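You operate a simulated robot arm through the tools that you are given. There is no shell and no other tool.

You run a simulated robot arm. Do the job below in one go: nothing can be reset, and whatever is moved stays where it is left.

TASK
Drain the plugged bowl and refill it with cold water to about LOW.
Fine: lift the plug out on to the counter, let the bowl run dry, plug it again, swing the spout over it and turn the cold tap off at about the line. Set down upright: plug.

Only the result counts: the job must be done as asked and must still hold three seconds after the hand-in. Knocking over, shifting, dropping, spilling or breaking anything else fails it.

THE ROBOT
A 7-joint arm with a two-finger parallel gripper, fixed in place. Base frame: the origin is on the floor under the middle of its stand, x ahead of it, y to its left, z up; the work surface is at about z = 0.735. Readings come in m, degrees, newtons and seconds.
With the tool pointing down near the work surface it reaches from about 0.44 to 0.92 m from the base axis. Its first joint turns from -143.0 to 143.0 degrees. Payload 3 kg.
The tool frame sits at the grasp point between the pads (the TCP): z along the fingers, y along the line on which they close. The tips reach 0.03 m beyond it. The gripper opens to 0.094 m. The fingers are 0.028 m wide and 0.01 m thick; the gripper's body (0.05 by 0.096 m) begins 0.055 m behind the TCP.
Orientation is told as [roll, pitch, yaw] about the base's x, y, z axes, in that order, counted from this pose: with the fingers straight down and closing along the base's y, the tool's x points along the base's -x, its y along +y and its z along -z.

THE INTERFACE
- The arm moves only by the tool step_arm. Its argument "increments" is a list of rows, each a list of 7 numbers: the shift along the base's x, y, z in m, then the turn, a rotation vector about the base's x, y, z in degrees, then the finger opening in m, from 0 to 0.094. In form: [[tx, ty, tz, wx, wy, wz, jaw], ...]. A call has 1 to 20 rows; each row shifts and turns the commanded pose from where the row before left it. Each row takes 0.2 s and may step no farther than 0.05 m and 8.6 degrees from the row before; otherwise, or with a gripper value out of range, the whole call is refused. A pose out of reach is approached as far as the arm can. The call stops where the force on the tool passes 50 N (or 10 N more than at its start, if that is more) or the arm is blocked; 0.2 s more then pass. Each finger travels about 0.072 m/s and halts on what it meets, pressing with about 36 N; the grip force reading is that of the motor and also rises with nothing between the fingers. The clock runs only during rows and for 0.2 s after the last one: add rows that do not move to give the fingers time. The reply holds the time, the measured pose of the TCP, the force on the tool along the base axes, the opening and the grip force, in the units named above and with some noise, with the torque about the TCP (base axes, N m) and any sound that the robot's microphone picked up, and new pictures: "show" is both (left out), scene, wrist or none.
- Cameras (640 x 400 px; columns grow to the right, rows downward): "scene" is fixed at [0.4009, 0.5011, 1.5276]; the picture's right is [-0.72, -0.70, 0.00], its down [-0.55, 0.57, -0.60] and it looks along [0.42, -0.43, -0.80] (base axes); focal length 262 px, centre (320, 200). "wrist" rides on the gripper at [0.076, 0.014, -0.103] in the tool frame; the picture's right is [-0.18, 0.98, 0.00], its down [-0.75, -0.14, -0.64] and it looks along [-0.63, -0.12, 0.77] (tool axes); focal length 243 px, centre (320, 200). There is no depth. A picture from a camera that has moved, and an enlarged one, comes with that camera's place and axes in the base frame and with its lens.
- zoom(camera, box): a new picture of the part [left, top, right, bottom] of that camera's present view, enlarged. No time passes.
- hand_in(): hands the job in; it is judged then, once.

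Places have to be worked out from the pictures, the camera data and where the tool is seen. Open the gripper and draw the arm clear of the work before you hand the job in, unless the task says otherwise.

The tools are called after "Call:" by a JSON object that holds its "op" and its "data". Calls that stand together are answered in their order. step_arm: Moves the arm, as the interface text tells. Its arguments: {"type":"object","properties":{"increments":{"type":"array"},"show":{"type":"string","enum":["both","scene","wrist","none"]}},"required":["increments"]} The other tools are called the same way: zoom (camera, box) takes an enlarged picture of a part of a camera's view; hand_in () hands the job in.

At the start:

```text
t: 0.0
position: [0.4238, 0.153, 1.2999]
orientation: [-0.1, 0.0, 0.1]
wrist_force: [-0.6, -0.2, -0.5]
moment: [-0.03, -0.01, -0.02]
grip_width: 0.0941
gripper_force: 0.1
```

scene: 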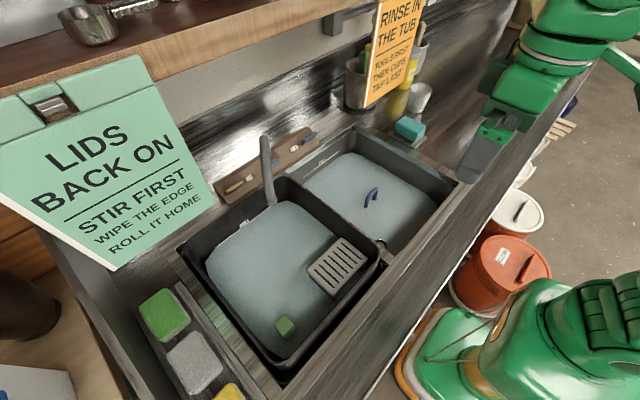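
wrist: 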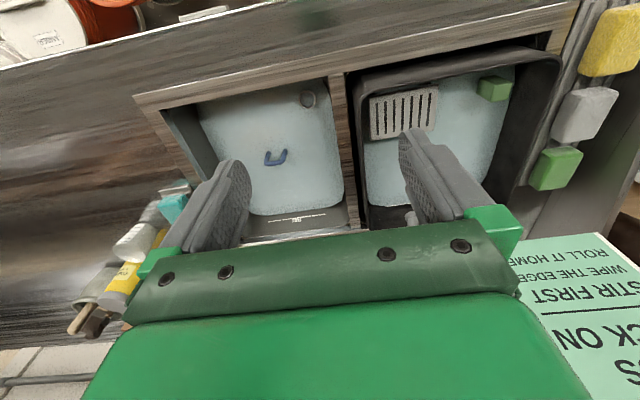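

I start by looking closely at the sink, the taps and the plug before moving anything.

Call:
{"op": "zoom", "data": {"camera": "scene", "box": [280, 130, 460, 260]}}

Call:
{"op": "zoom", "data": {"camera": "scene", "box": [200, 110, 340, 220]}}

Call:
{"op": "zoom", "data": {"camera": "wrist", "box": [180, 70, 380, 240]}}

Call:
{"op": "zoom", "data": {"camera": "scene", "box": [120, 180, 400, 400]}}

```text
3.08 times, centred on (370, 195) of scene
camera zoom: at [0.4009, 0.5011, 1.5276], right [-0.72, -0.7, 0.0], down [-0.55, 0.57, -0.6], along [0.42, -0.43, -0.8], focal length 805 px, centre (166, 215)
```

zoom: 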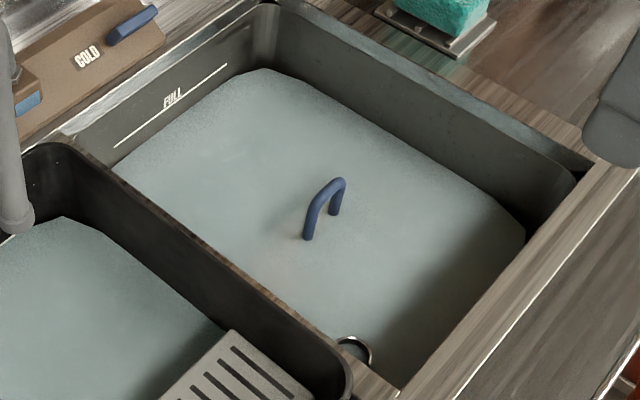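

```text
3.64 times, centred on (270, 165) of scene
camera zoom: at [0.4009, 0.5011, 1.5276], right [-0.72, -0.7, 0.0], down [-0.55, 0.57, -0.6], along [0.42, -0.43, -0.8], focal length 951 px, centre (502, 327)
```

zoom: 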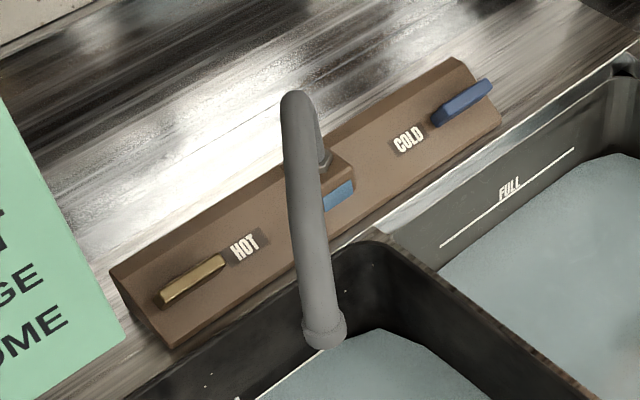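

```text
2.35 times, centred on (280, 155) of wrist
camera zoom: at [0.3479, 0.1684, 1.4022], right [0.18, 0.98, 0.0], down [0.75, -0.14, 0.64], along [0.63, -0.12, -0.77], focal length 571 px, centre (414, 306)
```

zoom: 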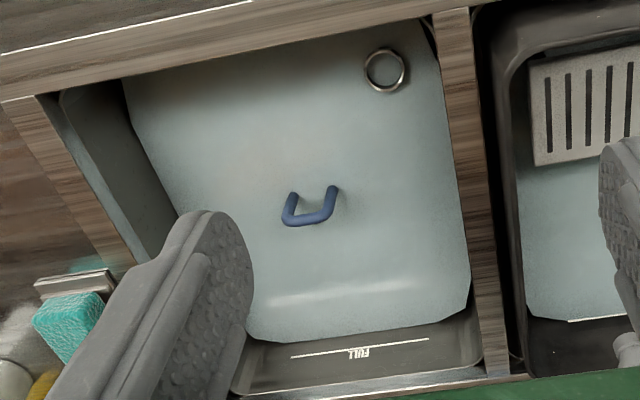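

```text
1.82 times, centred on (260, 290) of scene
camera zoom: at [0.4009, 0.5011, 1.5276], right [-0.72, -0.7, 0.0], down [-0.55, 0.57, -0.6], along [0.42, -0.43, -0.8], focal length 475 px, centre (429, 36)
```

zoom: 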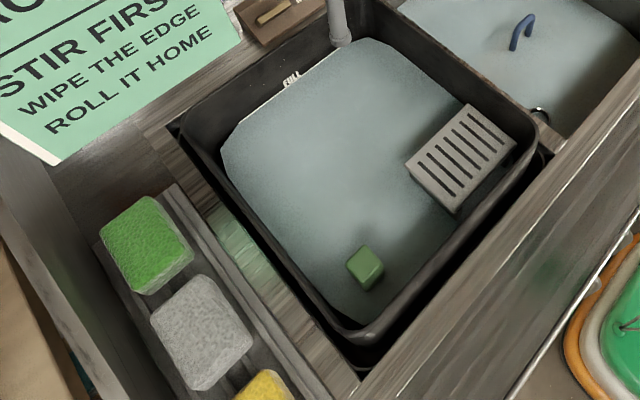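

The rim of the sink seems well above z=0.735 by triangulation (about 0.9), so I need better views. I move the wrist camera to over the right-hand bowl, staying high.

Call:
{"op": "step_arm", "data": {"increments": [[0.03, -0.03, 0, 0, 0, 0, 0.094], [0.03, -0.04, 0, 0, 0, 0, 0.094], [0.03, -0.04, 0, 0, 0, 0, 0.094], [0.03, -0.03, 0, 0, 0, 0, 0.094], [0.02, -0.03, -0.02, 0, 0, 0, 0.094], [0, 0, 0, 0, 0, 0, 0.094]], "show": "both"}}

```text
t: 1.4
position: [0.5646, -0.0153, 1.2806]
orientation: [0.0, 0.0, 0.1]
wrist_force: [-0.3, -0.3, 0.2]
moment: [-0.01, -0.02, -0.01]
grip_width: 0.0941
gripper_force: 0.0
camera wrist: at [0.4899, -0.0003, 1.3825], right [0.18, 0.98, 0.0], down [0.75, -0.14, 0.64], along [0.63, -0.12, -0.77], focal length 243 px, centre (320, 200)
```

scene: 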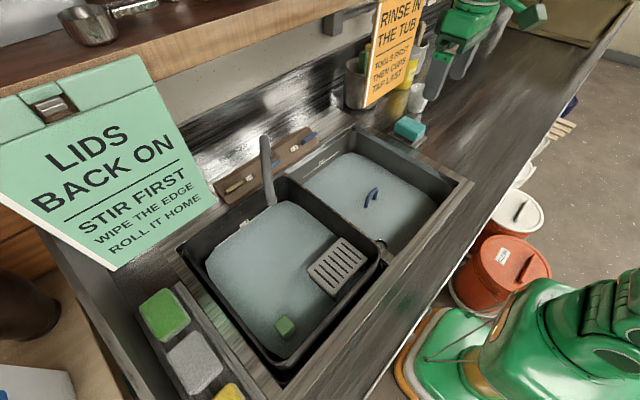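
wrist: 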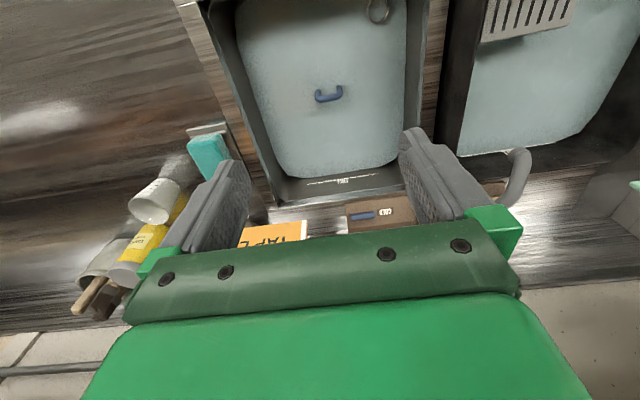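

The blue bail handle triangulates to about (0.66, -0.014, 0.81). I zoom to check the tap ledge, the ring and the counter at the right.

Call:
{"op": "zoom", "data": {"camera": "wrist", "box": [220, 140, 420, 250]}}

Call:
{"op": "zoom", "data": {"camera": "wrist", "box": [180, 0, 460, 150]}}

Call:
{"op": "zoom", "data": {"camera": "scene", "box": [360, 40, 520, 180]}}

Call:
{"op": "zoom", "data": {"camera": "scene", "box": [230, 120, 340, 200]}}

```text
3.20 times, centred on (320, 195) of wrist
camera zoom: at [0.4899, -0.0003, 1.3825], right [0.18, 0.98, 0.0], down [0.75, -0.14, 0.64], along [0.63, -0.12, -0.77], focal length 776 px, centre (320, 216)
```

zoom: 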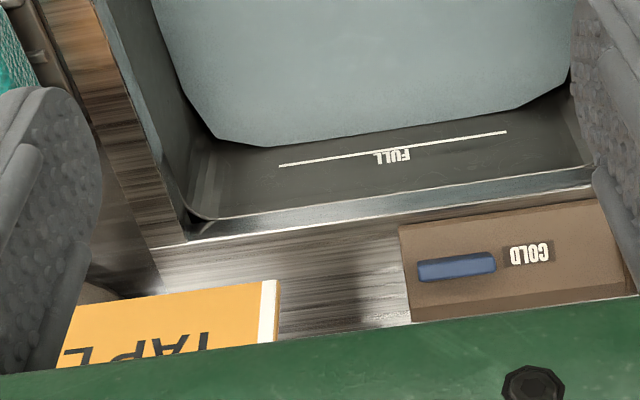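

```text
2.29 times, centred on (320, 75) of wrist
camera zoom: at [0.4899, -0.0003, 1.3825], right [0.18, 0.98, 0.0], down [0.75, -0.14, 0.64], along [0.63, -0.12, -0.77], focal length 555 px, centre (320, 486)
```

zoom: 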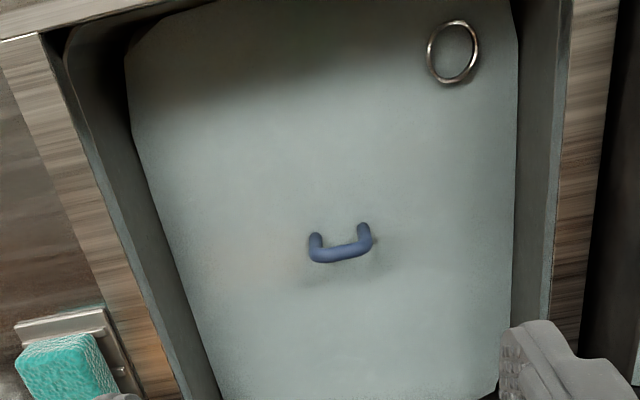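

```text
2.86 times, centred on (440, 110) of scene
camera zoom: at [0.4009, 0.5011, 1.5276], right [-0.72, -0.7, 0.0], down [-0.55, 0.57, -0.6], along [0.42, -0.43, -0.8], focal length 747 px, centre (-23, 457)
```

zoom: 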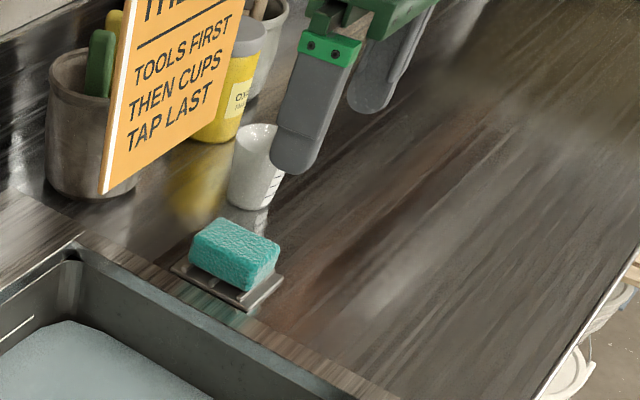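

```text
5.00 times, centred on (285, 160) of scene
camera zoom: at [0.4009, 0.5011, 1.5276], right [-0.72, -0.7, 0.0], down [-0.55, 0.57, -0.6], along [0.42, -0.43, -0.8], focal length 1307 px, centre (495, 400)
```

zoom: 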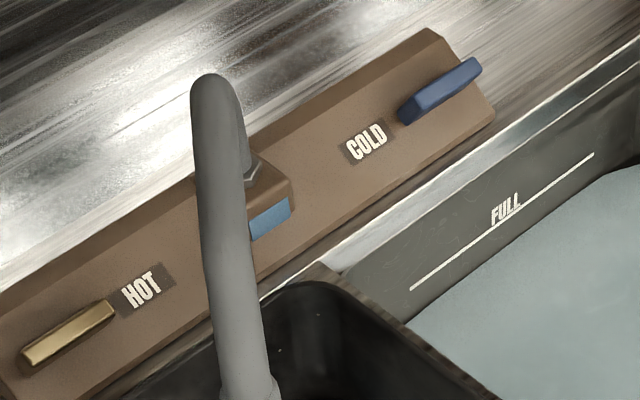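

Bail handle and a separate metal ring are visible in the right bowl. I lower slowly to about z=1.08 for a closer look from near the front of the bowl.

Call:
{"op": "step_arm", "data": {"increments": [[-0.01, 0, -0.04, 0, 0, 0, 0.094], [-0.01, 0, -0.04, 0, 0, 0, 0.094], [-0.01, 0, -0.04, 0, 0, 0, 0.094], [-0.01, 0, -0.04, 0, 0, 0, 0.094], [-0.01, 0, -0.04, 0, 0, 0, 0.094], [0, 0, 0, 0, 0, 0, 0.094]], "show": "both"}}

```text
t: 2.8
position: [0.514, -0.0185, 1.0814]
orientation: [-0.1, 0.0, 0.0]
wrist_force: [-0.1, -0.2, 0.3]
moment: [0.0, -0.04, 0.03]
grip_width: 0.0941
gripper_force: 0.0
camera wrist: at [0.4382, -0.0027, 1.1823], right [0.18, 0.98, 0.0], down [0.75, -0.14, 0.64], along [0.63, -0.12, -0.77], focal length 243 px, centre (320, 200)
```

scene: 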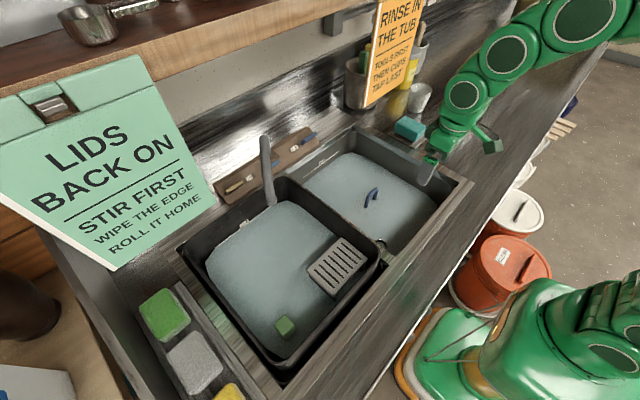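
wrist: 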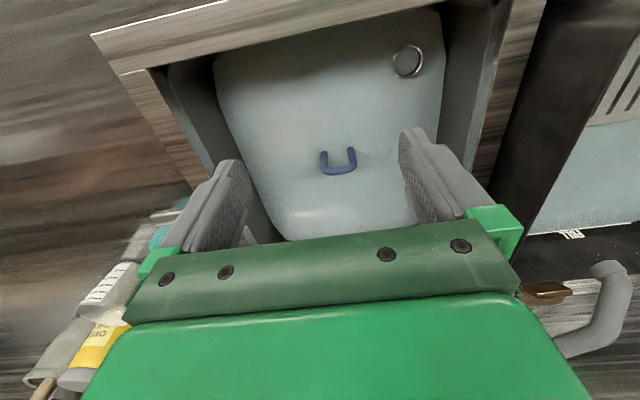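

With the bar corrected, all views agree on the bail bar being near (0.656, -0.012, 0.85). I zoom on bail and ring before descending.

Call:
{"op": "zoom", "data": {"camera": "wrist", "box": [280, 120, 400, 195]}}

Call:
{"op": "zoom", "data": {"camera": "wrist", "box": [360, 20, 456, 80]}}

Call:
{"op": "zoom", "data": {"camera": "scene", "box": [300, 140, 460, 250]}}

Call:
{"op": "zoom", "data": {"camera": "wrist", "box": [80, 0, 640, 250]}}

```text
5.33 times, centred on (340, 158) of wrist
camera zoom: at [0.4382, -0.0027, 1.1823], right [0.18, 0.98, 0.0], down [0.75, -0.14, 0.64], along [0.63, -0.12, -0.77], focal length 1294 px, centre (213, 427)
```

zoom: 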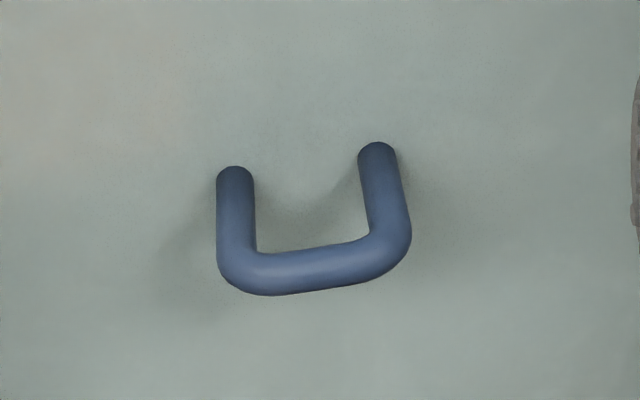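

```text
6.67 times, centred on (408, 50) of wrist
camera zoom: at [0.4382, -0.0027, 1.1823], right [0.18, 0.98, 0.0], down [0.75, -0.14, 0.64], along [0.63, -0.12, -0.77], focal length 1618 px, centre (-267, 1200)
```

zoom: 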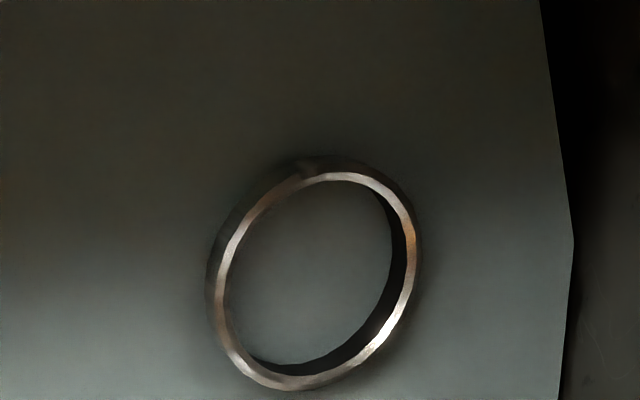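

```text
3.64 times, centred on (380, 195) of scene
camera zoom: at [0.4009, 0.5011, 1.5276], right [-0.72, -0.7, 0.0], down [-0.55, 0.57, -0.6], along [0.42, -0.43, -0.8], focal length 951 px, centre (102, 218)
```

zoom: 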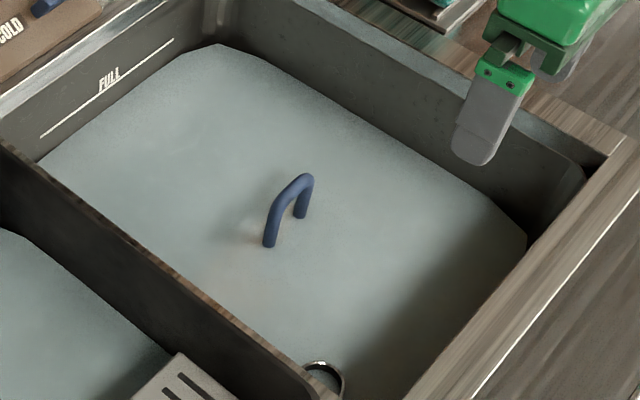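

```text
1.14 times, centred on (360, 125) of wrist
camera zoom: at [0.4382, -0.0027, 1.1823], right [0.18, 0.98, 0.0], down [0.75, -0.14, 0.64], along [0.63, -0.12, -0.77], focal length 277 px, centre (274, 286)
```

zoom: 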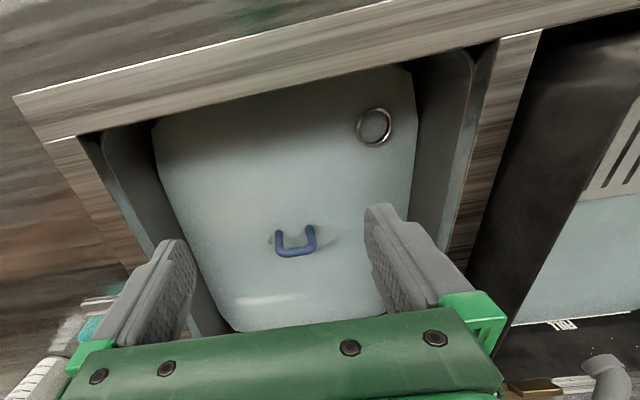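

The bail bar runs along y, from about y=-0.035 to 0.013 at x≈0.655, legs about 6 cm tall above the water; I can grip it across both legs with no yaw. First I look at the counter on the right for a set-down place.

Call:
{"op": "step_arm", "data": {"increments": [[0, -0.03, 0.03, 0, 0, 0, 0.094], [0, -0.04, 0.03, 0, 0, 0, 0.094], [0, -0.04, 0.03, 0, 0, 0, 0.094], [0, -0.04, 0.02, 0, 0, 0, 0.094], [0, -0.04, 0.0, 0, 0, 0, 0.094], [0, -0.04, 0.0, 0, 0, 0, 0.094], [0, -0.04, 0, 0, 0, 0, 0.094], [0, 0, 0, 0, 0, 0, 0.094]], "show": "both"}}

```text
t: 4.6
position: [0.5136, -0.2893, 1.1897]
orientation: [0.0, 0.0, 0.0]
wrist_force: [0.1, 0.1, 0.0]
moment: [0.01, 0.0, -0.01]
grip_width: 0.0938
gripper_force: 0.0
camera wrist: at [0.4386, -0.2733, 1.2916], right [0.18, 0.98, 0.0], down [0.75, -0.14, 0.64], along [0.63, -0.12, -0.77], focal length 243 px, centre (320, 200)
```

scene: 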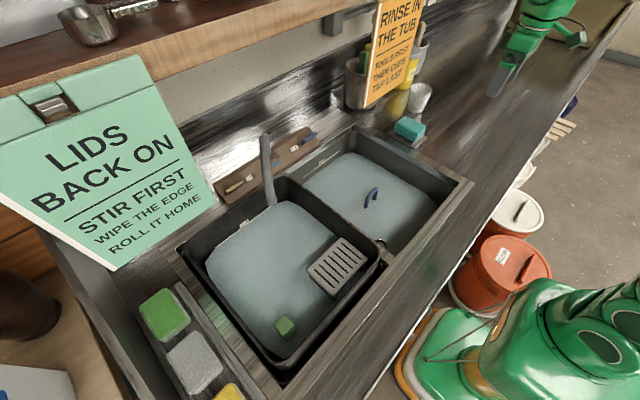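
wrist: 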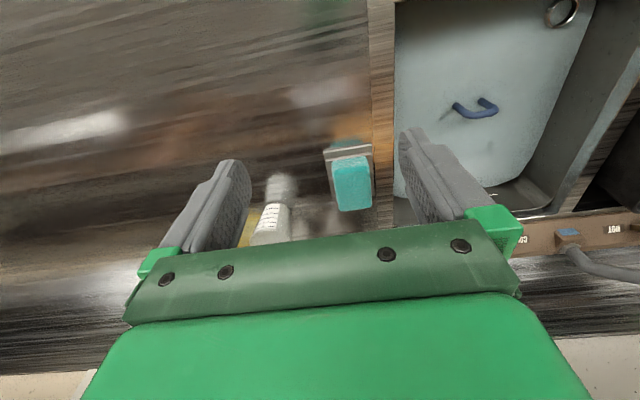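

The counter to the right of the sink is clear around (0.58, -0.40), at roughly z≈0.89. I now go to above the plug bail at (0.655, -0.012) with fingers open, staying at z=1.0.

Call:
{"op": "step_arm", "data": {"increments": [[0.0177, 0.0347, -0.02, 0, 0, 0, 0.094], [0.0177, 0.0347, -0.02, 0, 0, 0, 0.094], [0.0177, 0.0347, -0.02, 0, 0, 0, 0.094], [0.0177, 0.0347, -0.02, 0, 0, 0, 0.094], [0.0177, 0.0347, -0.02, 0, 0, 0, 0.094], [0.0177, 0.0347, -0.02, 0, 0, 0, 0.094], [0.0177, 0.0347, -0.02, 0, 0, 0, 0.094], [0.0175, 0.0349, -0.02, 0, 0, 0, 0.094], [0, 0, -0.03, 0, 0, 0, 0.094], [0, 0, 0, 0, 0, 0, 0.094]], "show": "both"}}

```text
t: 6.8
position: [0.6523, -0.0069, 0.9994]
orientation: [0.0, 0.0, 0.0]
wrist_force: [0.1, -1.1, -0.1]
moment: [0.01, -0.01, -0.01]
grip_width: 0.094
gripper_force: 0.1
camera wrist: at [0.5782, 0.0084, 1.1012], right [0.18, 0.98, 0.0], down [0.75, -0.14, 0.64], along [0.63, -0.12, -0.77], focal length 243 px, centre (320, 200)
```

scene: 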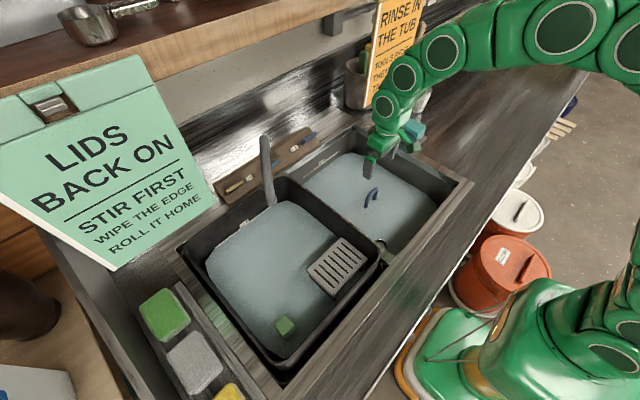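
wrist: 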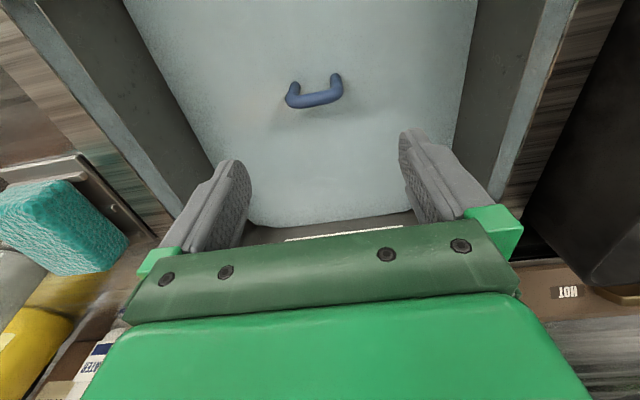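

The bail sits centred under the fingers ((0.655, -0.010)). I descend straight to TCP z≈0.85 with the jaws open.

Call:
{"op": "step_arm", "data": {"increments": [[0, -0.001, -0.04, 0, 0, 0, 0.094], [0, 0, -0.04, 0, 0, 0, 0.094], [0, 0, -0.03, 0, 0, 0, 0.094], [0, 0, -0.02, 0, 0, 0, 0.094], [0, 0, -0.015, 0, 0, 0, 0.094], [0, 0, 0, 0, 0, 0, 0.094]], "show": "both"}}

```text
t: 8.2
position: [0.6539, -0.0089, 0.8554]
orientation: [0.0, 0.0, 0.0]
wrist_force: [0.5, 0.0, -0.3]
moment: [0.0, 0.01, 0.0]
grip_width: 0.0938
gripper_force: 0.1
camera wrist: at [0.5788, 0.0061, 0.9569], right [0.18, 0.98, 0.0], down [0.75, -0.14, 0.64], along [0.63, -0.12, -0.77], focal length 243 px, centre (320, 200)
```

scene: 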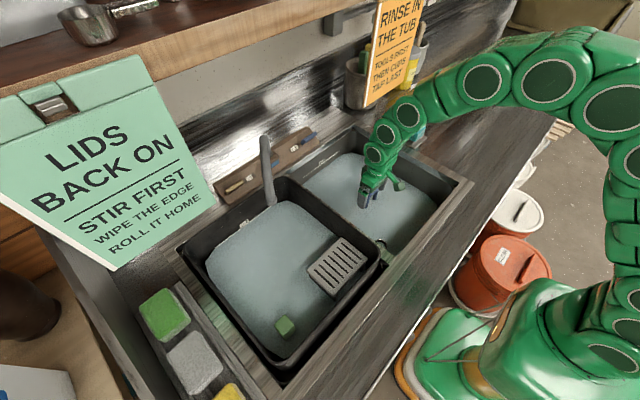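
wrist: 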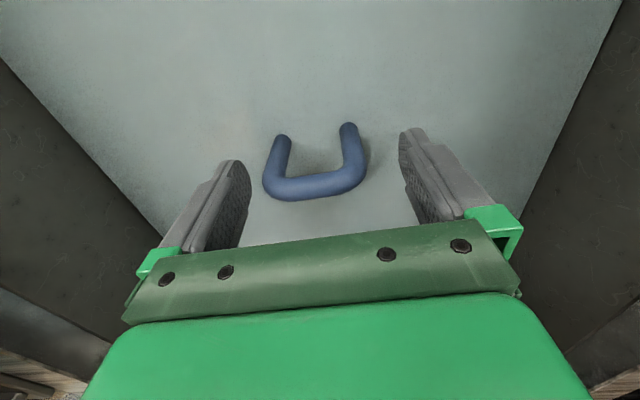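

The bar sits right at the TCP projection (315,188 vs 320,187), so bail centre is at about (0.654, -0.012, 0.855), water near 0.795. I go down 1 cm, shift y by -2 mm and close on the two legs.

Call:
{"op": "step_arm", "data": {"increments": [[0, -0.0025, -0.01, 0, 0, 0, 0.094], [0, 0, 0, 0, 0, 0, 0.07], [0, 0, 0, 0, 0, 0, 0.05], [0, 0, 0, 0, 0, 0, 0.045], [0, 0, 0, 0, 0, 0, 0.045]], "show": "wrist"}}

```text
t: 9.4
position: [0.654, -0.0111, 0.8459]
orientation: [0.0, 0.1, 0.0]
wrist_force: [-1.1, -0.5, 2.7]
moment: [0.01, 0.02, -0.01]
grip_width: 0.0598
gripper_force: 35.8
camera wrist: at [0.5789, 0.0034, 0.9469], right [0.18, 0.98, 0.0], down [0.75, -0.14, 0.64], along [0.63, -0.12, -0.77], focal length 243 px, centre (320, 200)
```

wrist: 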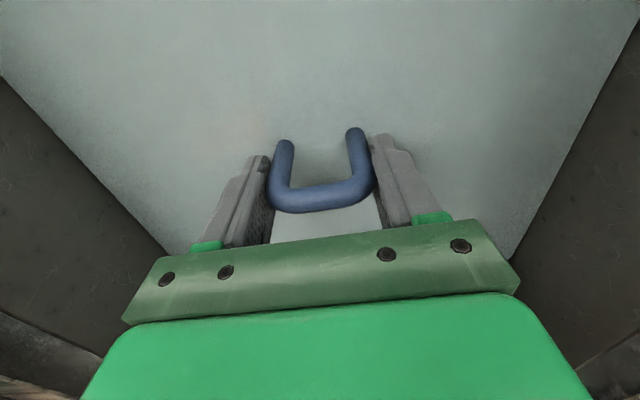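

The legs are gripped (width 0.0598, 36 N). Now I lift the plug gently in small steps.

Call:
{"op": "step_arm", "data": {"increments": [[0, 0, 0.003, 0, 0, 0, 0.045], [0, 0, 0.005, 0, 0, 0, 0.045], [0, 0, 0.007, 0, 0, 0, 0.045], [0, 0, 0.01, 0, 0, 0, 0.045]], "show": "wrist"}}

```text
t: 10.4
position: [0.653, -0.0124, 0.8703]
orientation: [0.0, 0.1, 0.0]
wrist_force: [0.3, -0.5, -2.2]
moment: [0.0, -0.03, -0.01]
grip_width: 0.0603
gripper_force: 35.8
camera wrist: at [0.5789, 0.003, 0.9722], right [0.18, 0.98, 0.0], down [0.75, -0.14, 0.64], along [0.63, -0.12, -0.77], focal length 243 px, centre (320, 200)
```

wrist: 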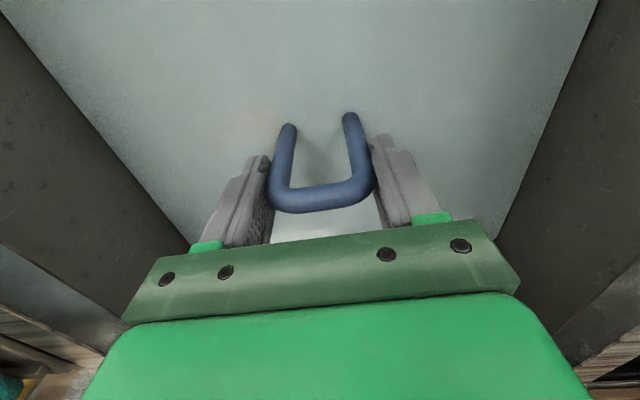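

The plug came free with about 2 N. I continue lifting straight up well clear of the rim.

Call:
{"op": "step_arm", "data": {"increments": [[0, 0, 0.02, 0, 0, 0, 0.045], [0, 0, 0.025, 0, 0, 0, 0.045], [0, 0, 0.03, 0, 0, 0, 0.045], [0, 0, 0.03, 0, 0, 0, 0.045], [0, 0, 0.03, 0, 0, 0, 0.045], [0, 0, 0.03, 0, 0, 0, 0.045], [0, 0, 0.03, 0, 0, 0, 0.045], [0, 0, 0.02, 0, 0, 0, 0.045], [0, 0, 0, 0, 0, 0, 0.045]], "show": "both"}}

```text
t: 12.4
position: [0.654, -0.0133, 1.0853]
orientation: [0.0, 0.1, 0.0]
wrist_force: [0.5, 0.2, -1.1]
moment: [0.04, 0.02, 0.0]
grip_width: 0.0601
gripper_force: 35.8
camera wrist: at [0.5792, 0.0024, 1.1874], right [0.18, 0.98, 0.0], down [0.75, -0.14, 0.64], along [0.63, -0.12, -0.77], focal length 243 px, centre (320, 200)
```

scene: 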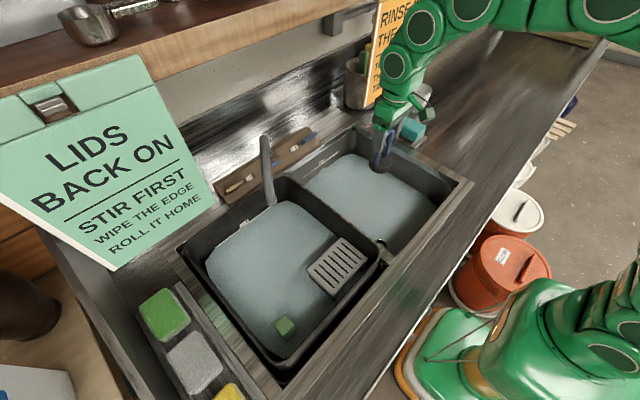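
wrist: 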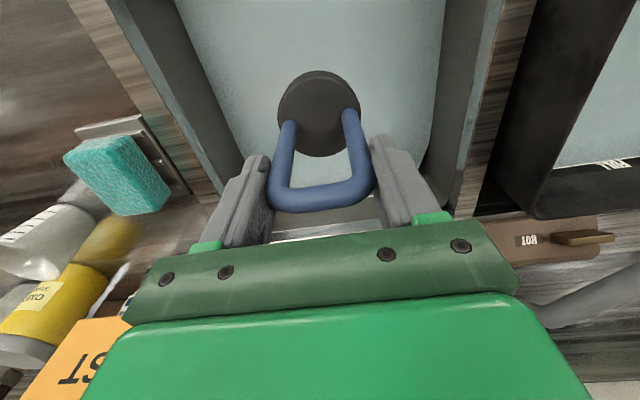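

The plug is a black disc about 7 cm across hanging some 10.5 cm below the TCP. I raise a bit more and carry it over to the clear counter at (0.58, -0.40).

Call:
{"op": "step_arm", "data": {"increments": [[0, 0, 0.03, 0, 0, 0, 0.045], [-0.0075, -0.02, 0, 0, 0, 0, 0.045], [-0.0075, -0.035, 0, 0, 0, 0, 0.045], [-0.0075, -0.04, 0, 0, 0, 0, 0.045], [-0.0075, -0.042, 0, 0, 0, 0, 0.045], [-0.0075, -0.042, 0, 0, 0, 0, 0.045], [-0.0075, -0.042, 0, 0, 0, 0, 0.045], [-0.0075, -0.042, 0, 0, 0, 0, 0.045], [-0.0075, -0.042, 0, 0, 0, 0, 0.045], [-0.0075, -0.04, 0, 0, 0, 0, 0.045], [-0.0075, -0.025, 0, 0, 0, 0, 0.045], [0, -0.0173, 0, 0, 0, 0, 0.045], [0, 0, 0, 0, 0, 0, 0.045]], "show": "both"}}

```text
t: 15.2
position: [0.5791, -0.3991, 1.1149]
orientation: [0.1, 0.1, 0.0]
wrist_force: [1.0, 0.0, -2.7]
moment: [-0.01, 0.01, 0.01]
grip_width: 0.06
gripper_force: 35.9
camera wrist: at [0.5037, -0.3845, 1.2165], right [0.18, 0.98, 0.0], down [0.75, -0.14, 0.64], along [0.63, -0.12, -0.77], focal length 243 px, centre (320, 200)
```

scene: 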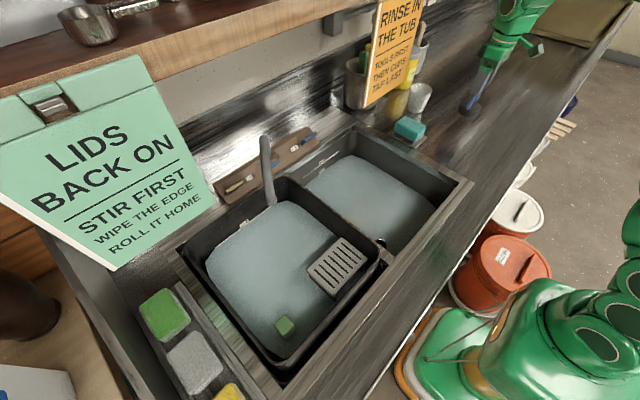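
wrist: 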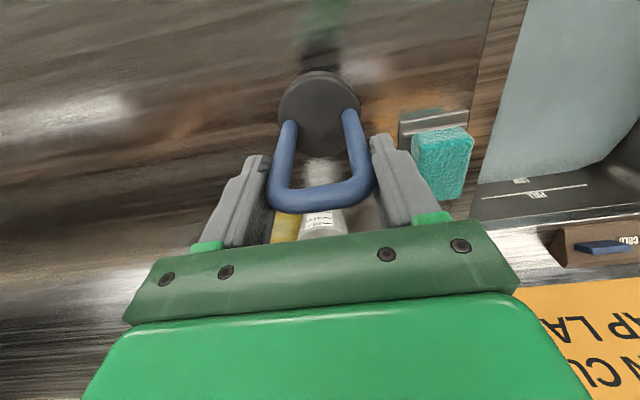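

Clear counter beneath the plug. I lower to about z=1.04, then check force.

Call:
{"op": "step_arm", "data": {"increments": [[0, 0, -0.025, 0, 0, 0, 0.045], [0, 0, -0.025, 0, 0, 0, 0.045], [0, 0, -0.015, 0, 0, 0, 0.045], [0, 0, -0.005, 0, 0, 0, 0.045], [0, 0, 0, 0, 0, 0, 0.045]], "show": "both"}}

Call:
{"op": "zoom", "data": {"camera": "scene", "box": [400, 50, 540, 140]}}

```text
t: 16.4
position: [0.5806, -0.3994, 1.0448]
orientation: [0.0, -0.1, 0.0]
wrist_force: [-0.3, -0.6, -2.7]
moment: [0.0, 0.02, 0.04]
grip_width: 0.0597
gripper_force: 36.3
camera wrist: at [0.5051, -0.3845, 1.1463], right [0.18, 0.98, 0.0], down [0.75, -0.14, 0.64], along [0.63, -0.12, -0.77], focal length 243 px, centre (320, 200)
```

scene: 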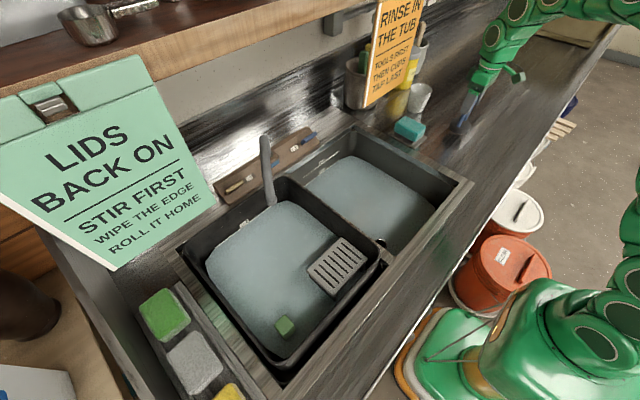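
wrist: 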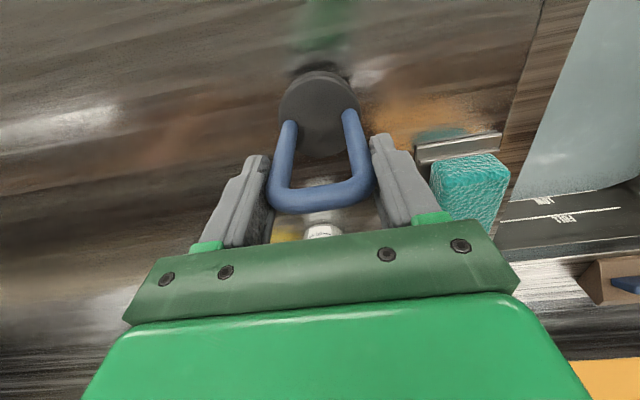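

```text
4.44 times, centred on (470, 95) of scene
camera zoom: at [0.4009, 0.5011, 1.5276], right [-0.72, -0.7, 0.0], down [-0.55, 0.57, -0.6], along [0.42, -0.43, -0.8], focal length 1162 px, centre (-347, 667)
```

zoom: 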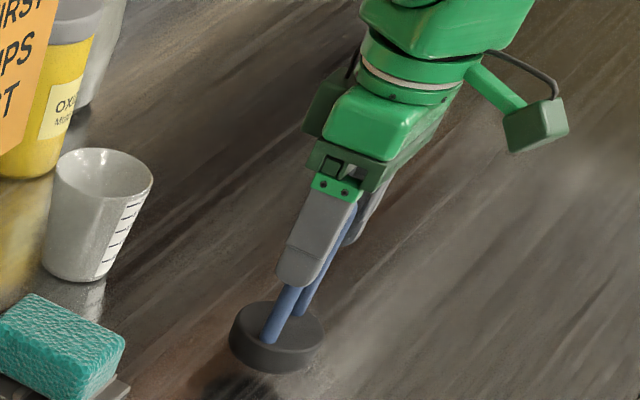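

The plug is a few cm above the counter. I lower on in 5 mm steps.

Call:
{"op": "step_arm", "data": {"increments": [[0, 0, -0.006, 0, 0, 0, 0.045], [0, 0, -0.006, 0, 0, 0, 0.045], [0, 0, -0.004, 0, 0, 0, 0.045], [0, 0, 0, 0, 0, 0, 0.045]], "show": "wrist"}}

Call:
{"op": "zoom", "data": {"camera": "scene", "box": [400, 50, 540, 140]}}

```text
t: 17.4
position: [0.5793, -0.4, 1.0302]
orientation: [-0.1, 0.1, 0.0]
wrist_force: [0.1, -0.5, -1.5]
moment: [-0.04, 0.03, 0.02]
grip_width: 0.0603
gripper_force: 35.8
camera wrist: at [0.5047, -0.3848, 1.1315], right [0.18, 0.98, 0.0], down [0.75, -0.14, 0.64], along [0.63, -0.12, -0.77], focal length 243 px, centre (320, 200)
```

wrist: 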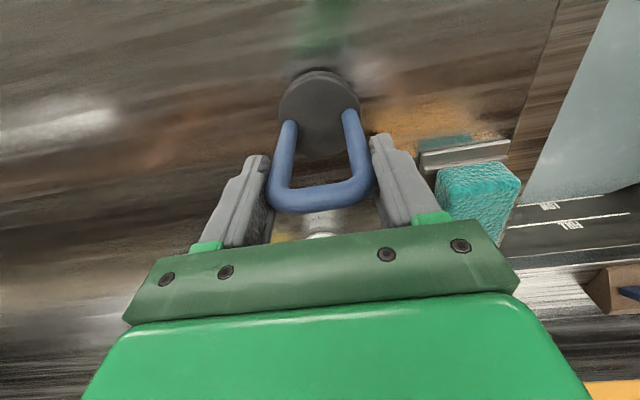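

```text
4.44 times, centred on (470, 95) of scene
camera zoom: at [0.4009, 0.5011, 1.5276], right [-0.72, -0.7, 0.0], down [-0.55, 0.57, -0.6], along [0.42, -0.43, -0.8], focal length 1162 px, centre (-347, 667)
```

zoom: 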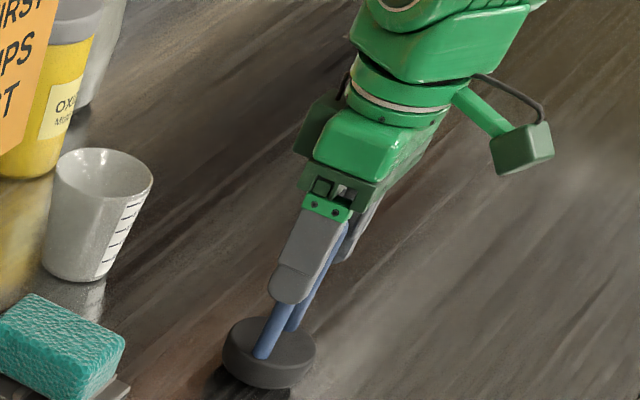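

Not yet in contact (force unchanged). The LOW line is now visible on the bowl's back wall below FULL. I continue lowering.

Call:
{"op": "step_arm", "data": {"increments": [[0, 0, -0.004, 0, 0, 0, 0.045], [0, 0, -0.004, 0, 0, 0, 0.045], [0, 0, 0, 0, 0, 0, 0.045]], "show": "none"}}

Call:
{"op": "zoom", "data": {"camera": "scene", "box": [400, 50, 540, 140]}}

```text
t: 18.2
position: [0.5791, -0.3993, 1.0225]
orientation: [0.0, 0.1, 0.0]
wrist_force: [0.4, 0.8, -2.3]
moment: [0.02, -0.01, 0.01]
grip_width: 0.0601
gripper_force: 36.1
```

```text
4.44 times, centred on (470, 95) of scene
camera zoom: at [0.4009, 0.5011, 1.5276], right [-0.72, -0.7, 0.0], down [-0.55, 0.57, -0.6], along [0.42, -0.43, -0.8], focal length 1162 px, centre (-347, 667)
```

zoom: 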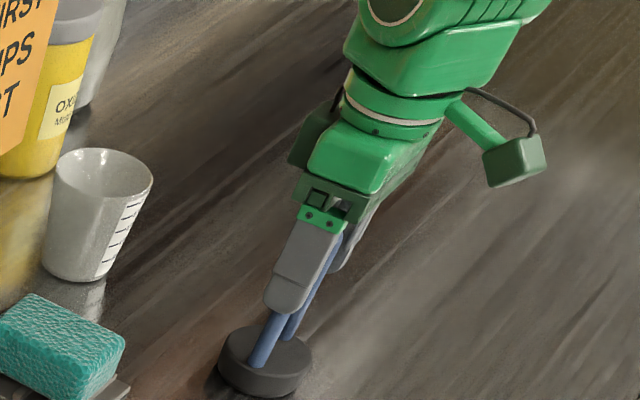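

Still free hanging (about 2.3 N down). I lower a little more in 3–4 mm steps.

Call:
{"op": "step_arm", "data": {"increments": [[0, 0, -0.004, 0, 0, 0, 0.045], [0, 0, -0.003, 0, 0, 0, 0.045], [0, 0, 0, 0, 0, 0, 0.045]], "show": "none"}}

Call:
{"op": "zoom", "data": {"camera": "scene", "box": [400, 50, 540, 140]}}

```text
t: 19.0
position: [0.5795, -0.4003, 1.015]
orientation: [-0.1, 0.0, 0.0]
wrist_force: [3.9, -1.7, 31.8]
moment: [0.1, -0.17, 0.01]
grip_width: 0.0605
gripper_force: 36.1
```

```text
4.44 times, centred on (470, 95) of scene
camera zoom: at [0.4009, 0.5011, 1.5276], right [-0.72, -0.7, 0.0], down [-0.55, 0.57, -0.6], along [0.42, -0.43, -0.8], focal length 1162 px, centre (-347, 667)
```

zoom: 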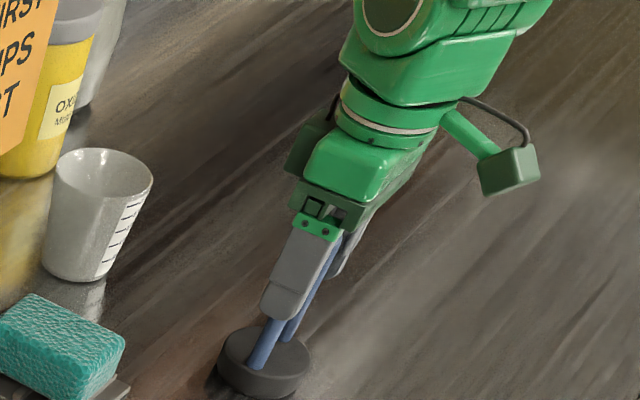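

The plug touched the counter (32 N). I ease up 1.5 mm and open the jaws.

Call:
{"op": "step_arm", "data": {"increments": [[0, 0, 0.0015, 0, 0, 0, 0.045], [0, 0, 0, 0, 0, 0, 0.07], [0, 0, 0, 0, 0, 0, 0.094], [0, 0, 0, 0, 0, 0, 0.094]], "show": "both"}}

Call:
{"op": "zoom", "data": {"camera": "scene", "box": [400, 50, 540, 140]}}

```text
t: 20.0
position: [0.5802, -0.4003, 1.0153]
orientation: [0.0, 0.0, 0.0]
wrist_force: [0.4, 0.5, 0.2]
moment: [0.02, 0.03, -0.04]
grip_width: 0.094
gripper_force: 0.1
camera wrist: at [0.5045, -0.3849, 1.1174], right [0.18, 0.98, 0.0], down [0.75, -0.14, 0.64], along [0.63, -0.12, -0.77], focal length 243 px, centre (320, 200)
```

scene: 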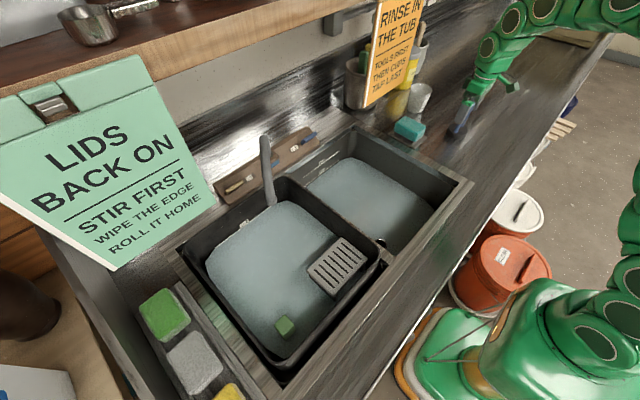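
wrist: 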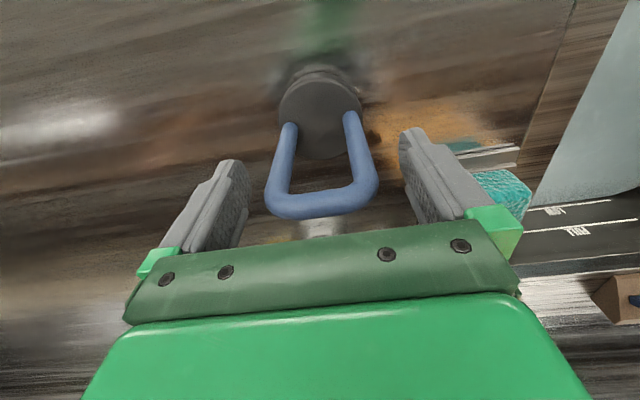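

```text
4.44 times, centred on (470, 95) of scene
camera zoom: at [0.4009, 0.5011, 1.5276], right [-0.72, -0.7, 0.0], down [-0.55, 0.57, -0.6], along [0.42, -0.43, -0.8], focal length 1162 px, centre (-347, 667)
```

zoom: 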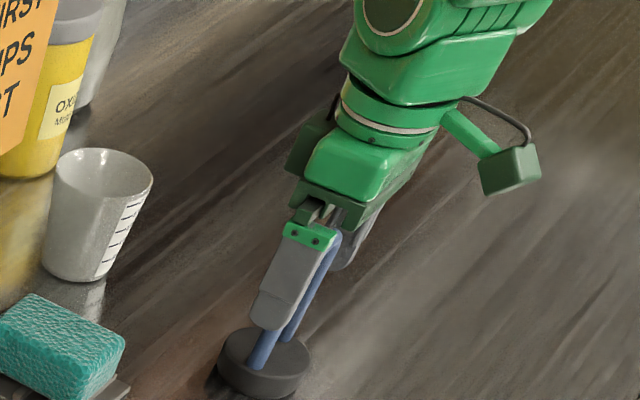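

The plug stands upright on the counter. I raise straight up off the bail and then move to look at the draining bowl.

Call:
{"op": "step_arm", "data": {"increments": [[0, 0, 0.02, 0, 0, 0, 0.094], [0, 0, 0.04, 0, 0, 0, 0.094], [0, 0, 0.04, 0, 0, 0, 0.094], [0, 0, 0.04, 0, 0, 0, 0.094], [-0.005, 0.04, 0.01, 0, 0, 0, 0.094], [-0.01, 0.045, 0, 0, 0, 0, 0.094], [-0.01, 0.045, 0, 0, 0, 0, 0.094], [-0.01, 0.045, 0, 0, 0, 0, 0.094], [-0.005, 0.045, 0, 0, 0, 0, 0.094], [0, 0.045, 0, 0, 0, 0, 0.094], [0, 0.045, 0, 0, 0, 0, 0.094], [0, 0.04, 0, 0, 0, 0, 0.094], [0, 0.04, 0, 0, 0, 0, 0.094], [0, 0, 0, 0, 0, 0, 0.094]], "show": "both"}}

Call:
{"op": "zoom", "data": {"camera": "scene", "box": [280, 100, 480, 225]}}

```text
t: 23.0
position: [0.5393, -0.0077, 1.166]
orientation: [0.0, 0.1, 0.1]
wrist_force: [0.9, -0.6, -0.6]
moment: [0.02, -0.02, -0.02]
grip_width: 0.0941
gripper_force: 0.0
camera wrist: at [0.4646, 0.0077, 1.2677], right [0.18, 0.98, 0.0], down [0.75, -0.14, 0.64], along [0.63, -0.12, -0.77], focal length 243 px, centre (320, 200)
```

scene: 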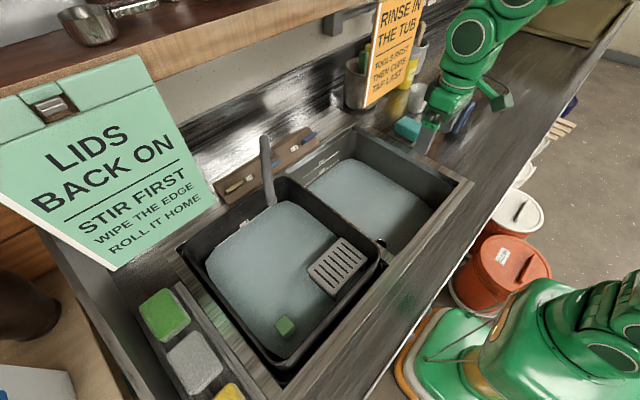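
wrist: 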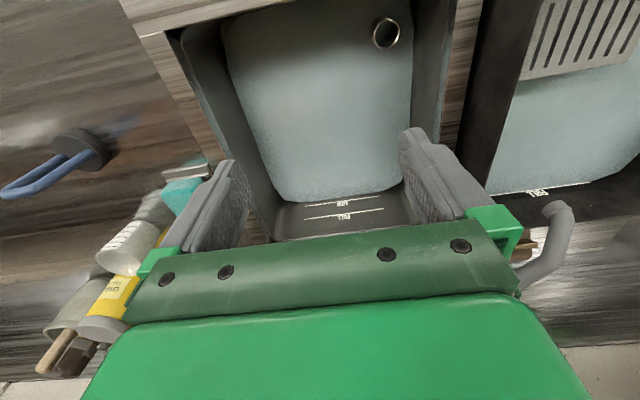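

```text
3.20 times, centred on (380, 162) of scene
camera zoom: at [0.4009, 0.5011, 1.5276], right [-0.72, -0.7, 0.0], down [-0.55, 0.57, -0.6], along [0.42, -0.43, -0.8], focal length 837 px, centre (128, 320)
```

zoom: 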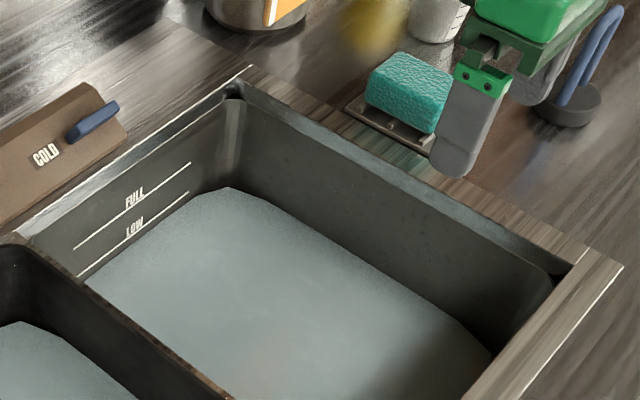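

The bowl is draining (water is just under the LOW line), and the ring turns out to be the top of a hollow overflow pipe in the corner, to be left alone. While it drains I move forward a little to study the tap lever and spout; the orange sign hangs near x≈0.79, y<-0.08, z>1.07, so I stay left of it.

Call:
{"op": "step_arm", "data": {"increments": [[0.03, 0.01, -0.01, 0, 0, 0, 0.094], [0.04, 0.01, -0.01, 0, 0, 0, 0.094], [0.04, 0.01, -0.01, 0, 0, 0, 0.094], [0.04, 0.01, 0, 0, 0, 0, 0.094], [0.03, 0.01, 0, 0, 0, 0, 0.094], [0, 0, 0, 0, 0, 0, 0.094]], "show": "both"}}

Call:
{"op": "zoom", "data": {"camera": "wrist", "box": [180, 60, 560, 290]}}

```text
t: 24.4
position: [0.7192, 0.0395, 1.1362]
orientation: [-0.1, 0.1, -0.1]
wrist_force: [-0.7, 0.5, 0.0]
moment: [0.01, 0.01, 0.0]
grip_width: 0.0939
gripper_force: 0.0
camera wrist: at [0.6449, 0.054, 1.2378], right [0.18, 0.98, 0.0], down [0.75, -0.14, 0.64], along [0.63, -0.12, -0.77], focal length 243 px, centre (320, 200)
```

scene: 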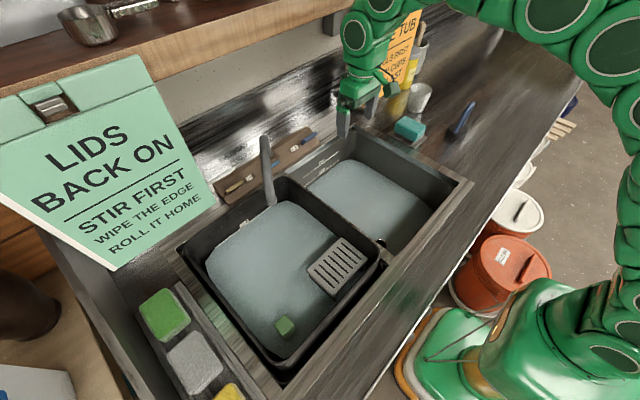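
wrist: 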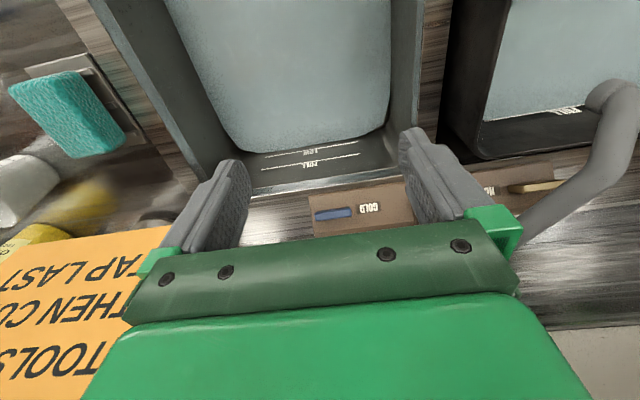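

```text
1.68 times, centred on (370, 175) of wrist
camera zoom: at [0.6449, 0.054, 1.2378], right [0.18, 0.98, 0.0], down [0.75, -0.14, 0.64], along [0.63, -0.12, -0.77], focal length 409 px, centre (236, 242)
```

zoom: 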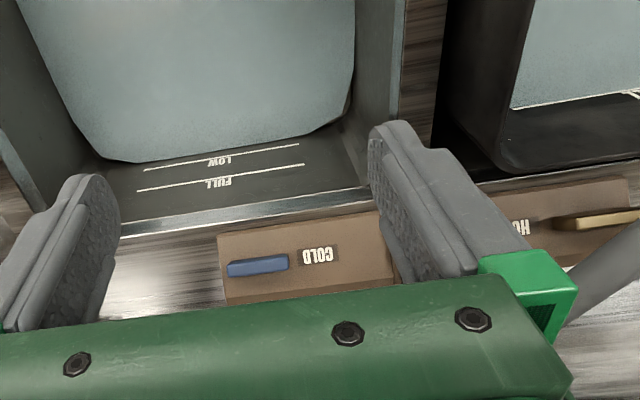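

Cold lever centre is about (0.923, 0.026, 0.94), some 6 cm long along y. I zoom to see how it is pivoted.

Call:
{"op": "zoom", "data": {"camera": "scene", "box": [282, 120, 330, 150]}}

Call:
{"op": "zoom", "data": {"camera": "scene", "box": [210, 120, 298, 215]}}

Call:
{"op": "zoom", "data": {"camera": "wrist", "box": [290, 180, 410, 250]}}

Call:
{"op": "zoom", "data": {"camera": "wrist", "box": [440, 60, 640, 260]}}

```text
13.33 times, centred on (306, 135) of scene
camera zoom: at [0.4009, 0.5011, 1.5276], right [-0.72, -0.7, 0.0], down [-0.55, 0.57, -0.6], along [0.42, -0.43, -0.8], focal length 3486 px, centre (507, 1067)
```

zoom: 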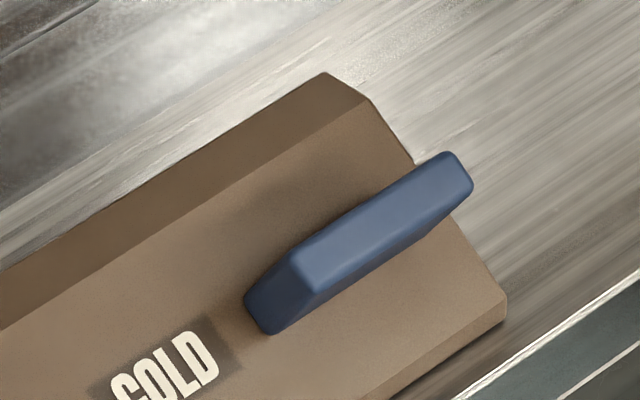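

```text
4.21 times, centred on (254, 168) of scene
camera zoom: at [0.4009, 0.5011, 1.5276], right [-0.72, -0.7, 0.0], down [-0.55, 0.57, -0.6], along [0.42, -0.43, -0.8], focal length 1101 px, centre (598, 337)
```

zoom: 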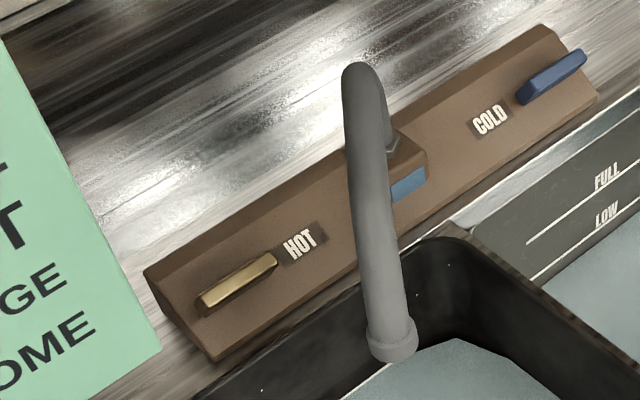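

```text
5.33 times, centred on (350, 215) of wrist
camera zoom: at [0.6449, 0.054, 1.2378], right [0.18, 0.98, 0.0], down [0.75, -0.14, 0.64], along [0.63, -0.12, -0.77], focal length 1294 px, centre (160, 120)
```

zoom: 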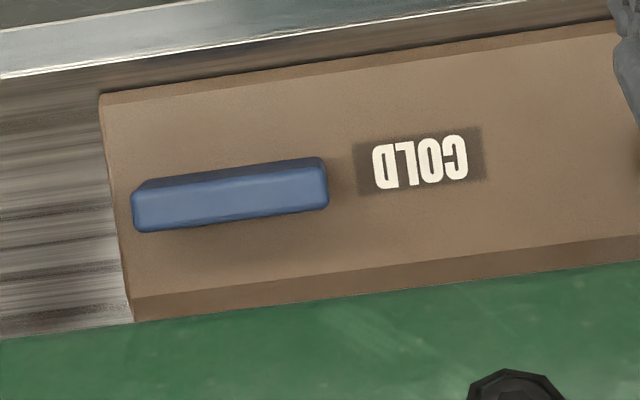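

```text
2.00 times, centred on (540, 160) of wrist
camera zoom: at [0.6449, 0.054, 1.2378], right [0.18, 0.98, 0.0], down [0.75, -0.14, 0.64], along [0.63, -0.12, -0.77], focal length 485 px, centre (-120, 280)
```

zoom: 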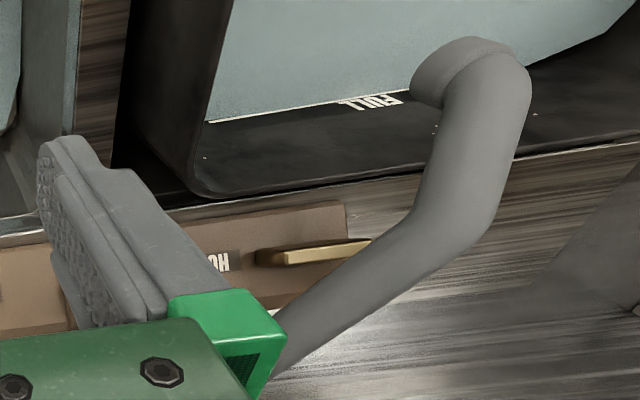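

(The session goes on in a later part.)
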